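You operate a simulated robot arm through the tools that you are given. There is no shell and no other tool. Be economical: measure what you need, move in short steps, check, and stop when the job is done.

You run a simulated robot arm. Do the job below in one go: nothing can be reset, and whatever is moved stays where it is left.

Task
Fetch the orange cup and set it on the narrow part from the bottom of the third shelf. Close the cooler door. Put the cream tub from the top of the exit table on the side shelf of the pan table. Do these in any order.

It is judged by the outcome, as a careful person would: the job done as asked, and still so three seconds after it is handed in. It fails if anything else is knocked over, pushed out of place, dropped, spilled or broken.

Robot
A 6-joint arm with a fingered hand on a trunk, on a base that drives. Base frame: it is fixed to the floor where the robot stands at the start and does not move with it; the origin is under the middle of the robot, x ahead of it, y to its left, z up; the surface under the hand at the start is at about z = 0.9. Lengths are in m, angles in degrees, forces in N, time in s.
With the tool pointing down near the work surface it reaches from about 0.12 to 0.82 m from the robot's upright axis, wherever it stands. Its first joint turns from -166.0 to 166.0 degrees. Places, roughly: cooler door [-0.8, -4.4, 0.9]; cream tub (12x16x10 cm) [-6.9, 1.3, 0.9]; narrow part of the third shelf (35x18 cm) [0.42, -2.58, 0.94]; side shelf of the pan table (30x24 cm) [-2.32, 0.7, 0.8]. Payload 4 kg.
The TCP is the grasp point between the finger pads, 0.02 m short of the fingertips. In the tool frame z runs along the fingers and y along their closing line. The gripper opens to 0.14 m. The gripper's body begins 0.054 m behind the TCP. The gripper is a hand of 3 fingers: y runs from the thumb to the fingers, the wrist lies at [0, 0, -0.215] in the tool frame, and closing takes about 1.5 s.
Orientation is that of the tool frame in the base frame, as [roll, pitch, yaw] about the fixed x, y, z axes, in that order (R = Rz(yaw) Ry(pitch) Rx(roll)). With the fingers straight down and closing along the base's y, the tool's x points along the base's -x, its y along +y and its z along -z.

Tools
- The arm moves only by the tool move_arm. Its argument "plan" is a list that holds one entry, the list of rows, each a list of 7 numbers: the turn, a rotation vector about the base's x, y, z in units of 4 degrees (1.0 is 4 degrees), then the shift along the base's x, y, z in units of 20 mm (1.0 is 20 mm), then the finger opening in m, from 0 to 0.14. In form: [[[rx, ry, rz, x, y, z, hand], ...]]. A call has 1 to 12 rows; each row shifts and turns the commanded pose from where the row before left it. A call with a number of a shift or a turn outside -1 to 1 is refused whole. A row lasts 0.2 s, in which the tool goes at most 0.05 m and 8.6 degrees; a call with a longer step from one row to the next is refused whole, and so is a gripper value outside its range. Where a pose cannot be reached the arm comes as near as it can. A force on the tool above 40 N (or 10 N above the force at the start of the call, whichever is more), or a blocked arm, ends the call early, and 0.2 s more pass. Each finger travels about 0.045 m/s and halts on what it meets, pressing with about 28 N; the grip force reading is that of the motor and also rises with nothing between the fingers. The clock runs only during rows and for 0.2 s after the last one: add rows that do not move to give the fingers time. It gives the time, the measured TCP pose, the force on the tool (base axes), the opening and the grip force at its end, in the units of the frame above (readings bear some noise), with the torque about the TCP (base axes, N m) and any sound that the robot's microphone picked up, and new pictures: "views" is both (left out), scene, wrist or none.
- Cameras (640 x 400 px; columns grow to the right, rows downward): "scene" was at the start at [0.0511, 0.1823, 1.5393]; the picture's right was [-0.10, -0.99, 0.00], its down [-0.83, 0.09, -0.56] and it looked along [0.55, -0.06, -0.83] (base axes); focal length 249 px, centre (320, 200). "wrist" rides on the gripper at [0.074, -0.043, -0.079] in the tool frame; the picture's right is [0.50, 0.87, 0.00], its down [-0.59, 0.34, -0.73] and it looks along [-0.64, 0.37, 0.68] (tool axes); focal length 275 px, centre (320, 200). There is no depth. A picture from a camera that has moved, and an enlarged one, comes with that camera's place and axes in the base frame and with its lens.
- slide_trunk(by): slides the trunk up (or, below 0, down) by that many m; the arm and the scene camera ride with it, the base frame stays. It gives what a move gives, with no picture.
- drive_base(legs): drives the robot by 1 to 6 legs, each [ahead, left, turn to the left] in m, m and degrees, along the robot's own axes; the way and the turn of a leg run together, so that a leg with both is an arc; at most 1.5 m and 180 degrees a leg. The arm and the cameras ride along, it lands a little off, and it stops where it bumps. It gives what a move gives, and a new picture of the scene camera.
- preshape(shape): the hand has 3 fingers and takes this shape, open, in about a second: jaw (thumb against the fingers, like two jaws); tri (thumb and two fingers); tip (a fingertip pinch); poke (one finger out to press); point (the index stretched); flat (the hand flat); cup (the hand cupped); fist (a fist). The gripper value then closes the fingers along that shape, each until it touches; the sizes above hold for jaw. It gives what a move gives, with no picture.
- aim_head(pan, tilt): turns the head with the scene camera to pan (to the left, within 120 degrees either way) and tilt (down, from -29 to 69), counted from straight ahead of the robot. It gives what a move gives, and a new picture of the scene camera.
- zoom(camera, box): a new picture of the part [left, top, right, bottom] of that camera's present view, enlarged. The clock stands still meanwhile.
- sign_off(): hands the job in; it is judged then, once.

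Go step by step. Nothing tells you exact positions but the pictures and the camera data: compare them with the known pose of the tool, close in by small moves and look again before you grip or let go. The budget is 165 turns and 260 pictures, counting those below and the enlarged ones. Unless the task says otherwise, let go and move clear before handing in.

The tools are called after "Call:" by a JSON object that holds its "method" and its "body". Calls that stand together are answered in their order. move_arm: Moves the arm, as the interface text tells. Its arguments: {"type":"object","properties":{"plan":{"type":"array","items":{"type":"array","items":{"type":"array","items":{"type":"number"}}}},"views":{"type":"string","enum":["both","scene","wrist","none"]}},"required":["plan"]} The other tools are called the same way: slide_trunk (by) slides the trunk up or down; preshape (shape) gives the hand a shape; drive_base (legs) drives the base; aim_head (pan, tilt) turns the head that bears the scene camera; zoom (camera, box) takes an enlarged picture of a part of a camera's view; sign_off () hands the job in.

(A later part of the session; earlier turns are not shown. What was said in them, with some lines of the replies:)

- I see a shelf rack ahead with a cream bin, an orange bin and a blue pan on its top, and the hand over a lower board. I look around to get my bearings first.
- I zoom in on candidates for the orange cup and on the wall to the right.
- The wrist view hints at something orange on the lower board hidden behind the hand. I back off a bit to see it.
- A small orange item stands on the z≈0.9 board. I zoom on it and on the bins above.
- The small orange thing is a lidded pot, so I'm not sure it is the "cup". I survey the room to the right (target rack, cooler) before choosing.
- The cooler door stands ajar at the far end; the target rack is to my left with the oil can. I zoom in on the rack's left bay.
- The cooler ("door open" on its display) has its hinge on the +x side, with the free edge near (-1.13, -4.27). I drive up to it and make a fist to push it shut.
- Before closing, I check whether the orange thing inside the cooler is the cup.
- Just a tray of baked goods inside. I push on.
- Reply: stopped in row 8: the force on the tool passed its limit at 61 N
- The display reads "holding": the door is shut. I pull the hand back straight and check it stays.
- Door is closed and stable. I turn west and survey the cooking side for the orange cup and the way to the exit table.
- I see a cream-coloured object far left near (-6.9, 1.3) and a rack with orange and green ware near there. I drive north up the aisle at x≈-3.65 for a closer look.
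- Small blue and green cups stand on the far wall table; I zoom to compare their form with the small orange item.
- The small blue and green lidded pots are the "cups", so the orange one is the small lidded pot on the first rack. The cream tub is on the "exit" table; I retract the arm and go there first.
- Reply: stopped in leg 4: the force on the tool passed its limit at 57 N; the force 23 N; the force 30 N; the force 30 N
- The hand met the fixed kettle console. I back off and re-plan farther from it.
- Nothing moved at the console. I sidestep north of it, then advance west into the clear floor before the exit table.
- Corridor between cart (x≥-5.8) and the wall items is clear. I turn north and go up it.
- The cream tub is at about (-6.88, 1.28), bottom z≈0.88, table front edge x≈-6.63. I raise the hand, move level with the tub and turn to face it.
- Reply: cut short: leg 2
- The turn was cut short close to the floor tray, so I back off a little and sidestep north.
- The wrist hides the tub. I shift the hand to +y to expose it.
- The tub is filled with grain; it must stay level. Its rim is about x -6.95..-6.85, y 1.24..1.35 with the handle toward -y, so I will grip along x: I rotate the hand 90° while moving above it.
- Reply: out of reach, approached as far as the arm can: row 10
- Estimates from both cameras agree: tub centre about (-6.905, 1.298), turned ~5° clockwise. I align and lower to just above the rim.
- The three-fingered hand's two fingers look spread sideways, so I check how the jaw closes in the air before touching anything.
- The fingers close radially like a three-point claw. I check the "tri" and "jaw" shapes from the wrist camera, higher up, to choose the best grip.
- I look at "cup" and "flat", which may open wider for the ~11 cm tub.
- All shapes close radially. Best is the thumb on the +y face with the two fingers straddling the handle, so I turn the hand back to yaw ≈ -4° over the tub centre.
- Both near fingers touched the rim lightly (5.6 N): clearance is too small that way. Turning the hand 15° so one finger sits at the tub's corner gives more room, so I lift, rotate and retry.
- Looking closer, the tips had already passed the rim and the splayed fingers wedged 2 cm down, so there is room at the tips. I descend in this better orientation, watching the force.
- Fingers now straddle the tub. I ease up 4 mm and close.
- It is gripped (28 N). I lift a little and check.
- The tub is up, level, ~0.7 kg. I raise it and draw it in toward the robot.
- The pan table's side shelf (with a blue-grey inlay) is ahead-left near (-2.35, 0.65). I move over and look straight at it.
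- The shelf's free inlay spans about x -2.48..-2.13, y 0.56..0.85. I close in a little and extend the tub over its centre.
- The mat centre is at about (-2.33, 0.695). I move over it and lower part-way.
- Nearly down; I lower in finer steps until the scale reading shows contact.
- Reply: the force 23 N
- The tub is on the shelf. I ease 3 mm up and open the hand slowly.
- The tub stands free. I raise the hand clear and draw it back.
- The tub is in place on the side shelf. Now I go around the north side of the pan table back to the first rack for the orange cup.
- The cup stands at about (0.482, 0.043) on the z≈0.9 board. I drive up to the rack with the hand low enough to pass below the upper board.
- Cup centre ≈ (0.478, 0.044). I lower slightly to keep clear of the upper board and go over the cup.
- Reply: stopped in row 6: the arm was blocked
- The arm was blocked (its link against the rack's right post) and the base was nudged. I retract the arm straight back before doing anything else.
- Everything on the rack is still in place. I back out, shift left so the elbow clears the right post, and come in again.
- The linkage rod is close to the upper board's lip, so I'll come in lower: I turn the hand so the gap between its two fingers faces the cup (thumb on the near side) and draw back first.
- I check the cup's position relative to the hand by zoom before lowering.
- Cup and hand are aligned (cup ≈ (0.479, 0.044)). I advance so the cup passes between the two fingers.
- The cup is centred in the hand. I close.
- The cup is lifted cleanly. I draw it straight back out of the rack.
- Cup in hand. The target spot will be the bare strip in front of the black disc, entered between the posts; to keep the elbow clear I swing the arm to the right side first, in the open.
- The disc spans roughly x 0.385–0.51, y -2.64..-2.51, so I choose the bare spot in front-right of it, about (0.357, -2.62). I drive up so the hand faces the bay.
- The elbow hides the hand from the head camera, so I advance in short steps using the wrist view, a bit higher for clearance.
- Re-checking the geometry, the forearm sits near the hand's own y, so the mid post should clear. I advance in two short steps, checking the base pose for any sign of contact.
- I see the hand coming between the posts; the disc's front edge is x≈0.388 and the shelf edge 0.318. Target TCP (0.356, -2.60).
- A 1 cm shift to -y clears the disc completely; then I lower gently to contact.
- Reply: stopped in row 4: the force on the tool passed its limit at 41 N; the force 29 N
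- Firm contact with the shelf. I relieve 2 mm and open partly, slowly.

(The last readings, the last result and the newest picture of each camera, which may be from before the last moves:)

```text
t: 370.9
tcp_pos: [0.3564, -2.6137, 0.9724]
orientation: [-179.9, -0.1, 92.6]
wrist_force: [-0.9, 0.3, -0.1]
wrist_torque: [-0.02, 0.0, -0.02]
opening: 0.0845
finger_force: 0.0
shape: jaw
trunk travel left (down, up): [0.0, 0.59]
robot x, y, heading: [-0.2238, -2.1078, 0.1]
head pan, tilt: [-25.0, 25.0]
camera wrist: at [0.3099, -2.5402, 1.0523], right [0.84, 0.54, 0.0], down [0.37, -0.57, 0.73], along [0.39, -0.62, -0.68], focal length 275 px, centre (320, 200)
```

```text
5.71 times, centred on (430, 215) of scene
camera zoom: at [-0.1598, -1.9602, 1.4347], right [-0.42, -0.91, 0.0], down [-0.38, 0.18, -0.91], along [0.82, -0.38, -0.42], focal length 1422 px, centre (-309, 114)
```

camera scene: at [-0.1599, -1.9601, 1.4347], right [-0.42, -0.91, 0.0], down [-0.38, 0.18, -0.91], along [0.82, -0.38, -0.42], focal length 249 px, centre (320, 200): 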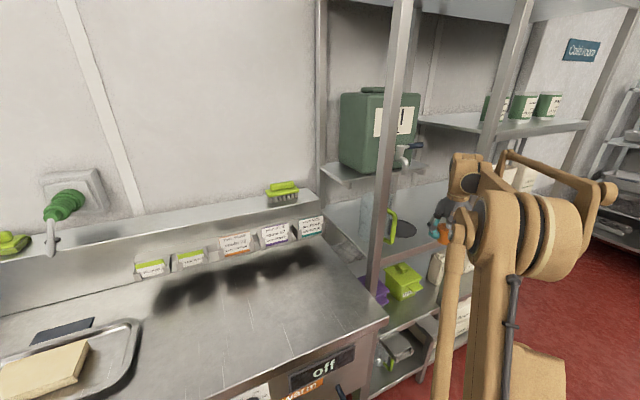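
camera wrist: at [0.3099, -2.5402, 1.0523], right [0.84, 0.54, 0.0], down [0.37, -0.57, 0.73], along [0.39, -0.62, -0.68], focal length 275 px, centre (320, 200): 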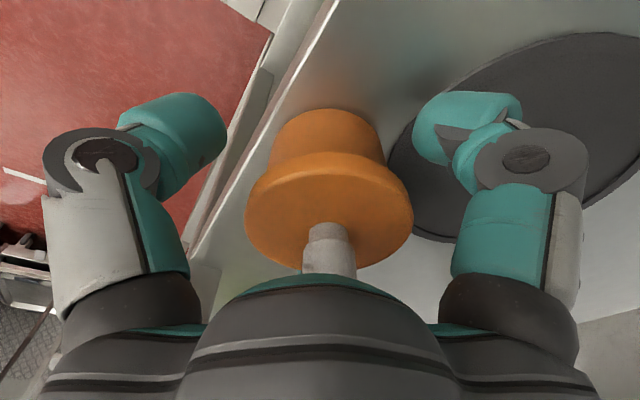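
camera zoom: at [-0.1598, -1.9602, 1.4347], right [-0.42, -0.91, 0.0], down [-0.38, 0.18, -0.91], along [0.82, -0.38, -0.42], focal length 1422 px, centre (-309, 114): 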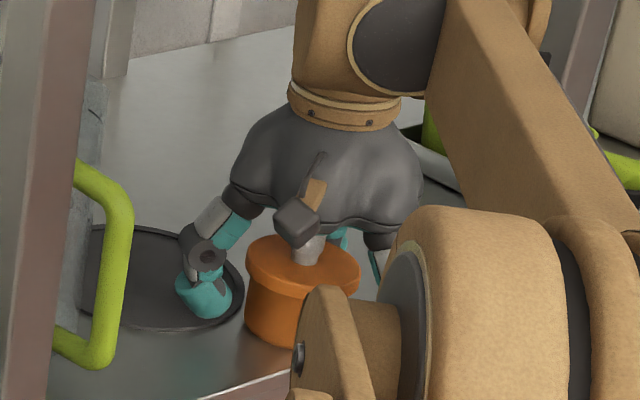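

The cup stands free. I open a bit more and withdraw horizontally, the way the hand came in.

Call:
{"method": "move_arm", "body": {"plan": [[[0, 0, 0, 0, 0, 0.25, 0.1], [0, 0, 0, 0, 0, 0, 0.115], [0, 0, 0, 0, 0, 0, 0.115], [0, 0, 0, 0, 0, 0, 0.115]]], "views": "wrist"}}

Call:
{"method": "zoom", "body": {"camera": "scene", "box": [380, 180, 480, 250]}}

```text
t: 371.9
tcp_pos: [0.356, -2.6128, 0.9779]
orientation: [-179.9, 0.0, 92.5]
wrist_force: [0.1, 0.5, -0.6]
wrist_torque: [0.02, -0.04, 0.03]
opening: 0.1149
finger_force: 0.0
shape: jaw
trunk travel left (down, up): [0.0, 0.59]
robot x, y, heading: [-0.2254, -2.1116, 0.1]
head pan, tilt: [-25.0, 25.0]
camera wrist: at [0.3106, -2.5403, 1.0568], right [0.84, 0.54, 0.0], down [0.37, -0.57, 0.73], along [0.39, -0.62, -0.68], focal length 275 px, centre (320, 200)
```

wrist: 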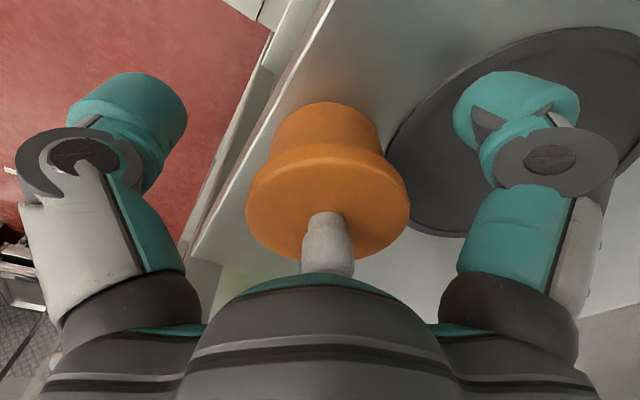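

```text
5.71 times, centred on (430, 215) of scene
camera zoom: at [-0.1598, -1.9602, 1.4347], right [-0.42, -0.91, 0.0], down [-0.38, 0.18, -0.91], along [0.82, -0.38, -0.42], focal length 1422 px, centre (-309, 114)
```

zoom: 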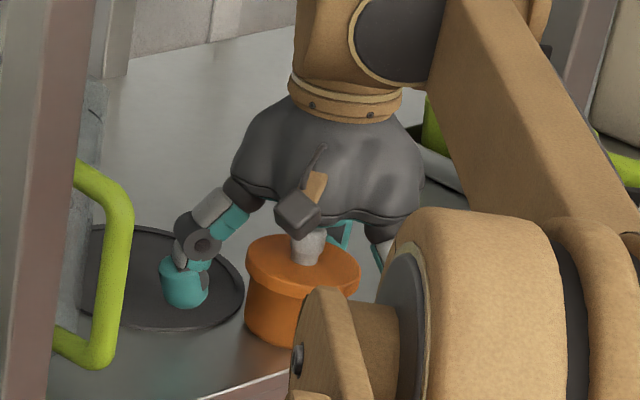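

Call:
{"method": "move_arm", "body": {"plan": [[[0, 0, 0, -0.4, 0, 0, 0.115], [0, 0, 0, -0.5, 0, 0, 0.115], [0, 0, 0, -0.5, 0, 0, 0.115], [0, 0, 0, -0.6, 0, 0, 0.115]]], "views": "wrist"}}

Call:
{"method": "zoom", "body": {"camera": "scene", "box": [380, 180, 480, 250]}}

```text
t: 372.9
tcp_pos: [0.3161, -2.6122, 0.9772]
orientation: [-180.0, 0.0, 92.6]
wrist_force: [0.0, 0.1, -0.3]
wrist_torque: [-0.02, -0.02, 0.0]
opening: 0.1146
finger_force: 0.0
shape: jaw
trunk travel left (down, up): [0.0, 0.59]
robot x, y, heading: [-0.2282, -2.1092, 0.2]
head pan, tilt: [-25.0, 25.0]
camera wrist: at [0.27, -2.5396, 1.056], right [0.84, 0.54, 0.0], down [0.37, -0.57, 0.73], along [0.39, -0.62, -0.68], focal length 275 px, centre (320, 200)
```

wrist: 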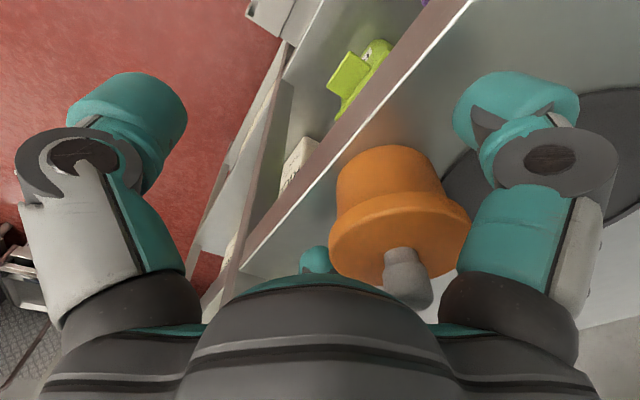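

```text
5.71 times, centred on (430, 215) of scene
camera zoom: at [-0.1599, -1.9602, 1.4347], right [-0.42, -0.91, 0.0], down [-0.38, 0.18, -0.91], along [0.82, -0.38, -0.42], focal length 1422 px, centre (-309, 114)
```

zoom: 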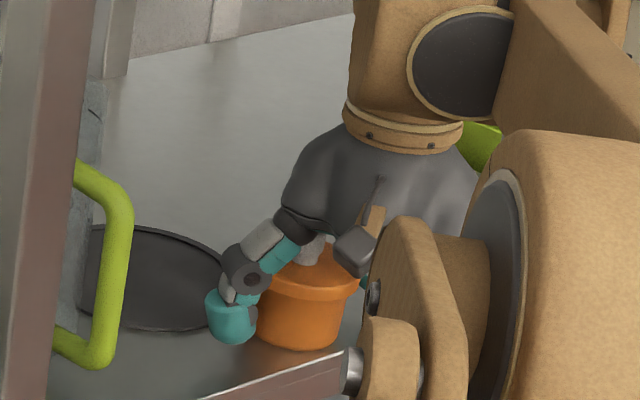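

Call:
{"method": "move_arm", "body": {"plan": [[[0, 0, 0, 0, 0, 0, 0.13], [0, 0, 0, 0, 0, 0, 0.135], [0, 0, 0, -0.5, 0, 0, 0.135], [0, 0, 0, -0.6, 0, 0, 0.135], [0, 0, 0, -0.7, 0, 0, 0.135], [0, 0, 0, -0.7, 0, 0, 0.135], [0, 0, 0, -0.8, 0, 0, 0.135], [0, 0, 0, -0.8, 0, 0, 0.135], [0, 0, 0, -0.8, 0, 0, 0.135], [0, 0, 0, -0.8, 0, 0, 0.135]]], "views": "both"}}

Call:
{"method": "zoom", "body": {"camera": "scene", "box": [340, 140, 500, 260]}}

```text
t: 375.1
tcp_pos: [0.2019, -2.6132, 0.977]
orientation: [-179.9, 0.0, 92.7]
wrist_force: [-0.3, 0.1, -0.8]
wrist_torque: [-0.01, 0.0, -0.01]
opening: 0.1346
finger_force: 0.1
shape: jaw
trunk travel left (down, up): [0.0, 0.59]
robot x, y, heading: [-0.2237, -2.111, 0.2]
head pan, tilt: [-25.0, 25.0]
camera scene: at [-0.1601, -1.9601, 1.4347], right [-0.42, -0.91, 0.0], down [-0.38, 0.18, -0.91], along [0.82, -0.38, -0.42], focal length 249 px, centre (320, 200)
camera wrist: at [0.1561, -2.5398, 1.0572], right [0.84, 0.54, 0.0], down [0.37, -0.57, 0.73], along [0.39, -0.62, -0.68], focal length 275 px, centre (320, 200)
```

scene: 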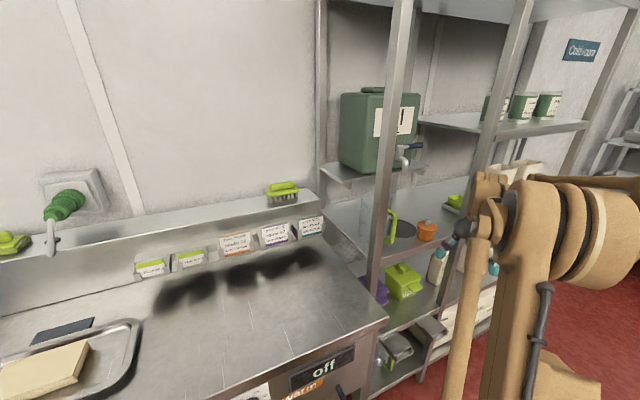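
wrist: 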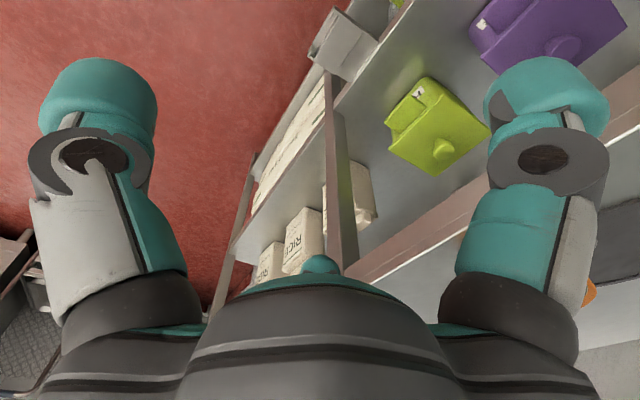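

```text
3.33 times, centred on (420, 200) of scene
camera zoom: at [-0.1601, -1.9601, 1.4347], right [-0.42, -0.91, 0.0], down [-0.38, 0.18, -0.91], along [0.82, -0.38, -0.42], focal length 830 px, centre (-13, 200)
```

zoom: 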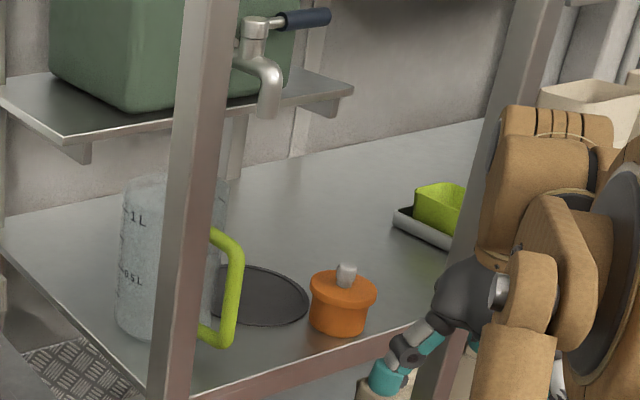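

The orange cup stands upright on the third shelf's narrow bay, clear of disc and jug. I back away and take a last look.

Call:
{"method": "drive_base", "body": {"legs": [[-0.35, 0, 0]]}}

Call:
{"method": "zoom", "body": {"camera": "scene", "box": [300, 80, 500, 260]}}

```text
t: 377.3
tcp_pos: [-0.1344, -2.6115, 0.9776]
orientation: [-179.9, 0.0, 92.8]
wrist_force: [-0.6, -0.3, 0.4]
wrist_torque: [0.04, 0.01, -0.01]
opening: 0.1345
finger_force: 0.0
shape: jaw
trunk travel left (down, up): [0.0, 0.59]
robot x, y, heading: [-0.5657, -2.1125, 0.1]
head pan, tilt: [-25.0, 25.0]
camera scene: at [-0.4998, -1.9608, 1.4347], right [-0.42, -0.91, 0.0], down [-0.38, 0.18, -0.91], along [0.82, -0.38, -0.42], focal length 249 px, centre (320, 200)
```

scene: 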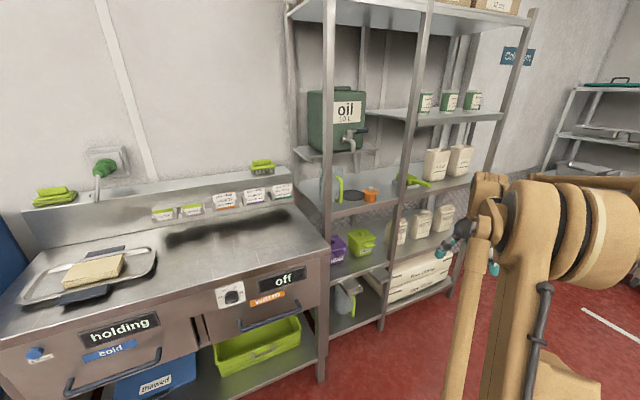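

```text
2.22 times, centred on (400, 170) of scene
camera zoom: at [-0.4998, -1.9608, 1.4347], right [-0.42, -0.91, 0.0], down [-0.38, 0.18, -0.91], along [0.82, -0.38, -0.42], focal length 553 px, centre (142, 267)
```

zoom: 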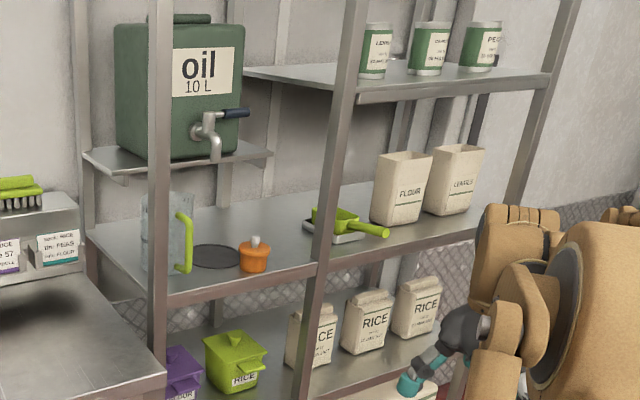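

The cup is on the third shelf from the bottom, in the narrow bay, with nothing disturbed. The cooler is shut, the tub is on the side shelf, and the hand is clear, so I hand in.

Call:
{"method": "sign_off", "body": {}}

```text
The job is handed in.
```

All three parts are done, and the job is handed in:
- **Orange cup:** it stands upright in the narrow bay of the third shelf from the bottom, clear of the jug and the black disc.
- **Cooler door:** it is closed, and the cooler's display changed from "door open" to "holding".
- **Cream tub:** it is on the side shelf of the pan table, still full and level.

The arm bumped two things along the way: the kettle's control console and, I think, a post of the first rack. I saw nothing moved or knocked over at either one.
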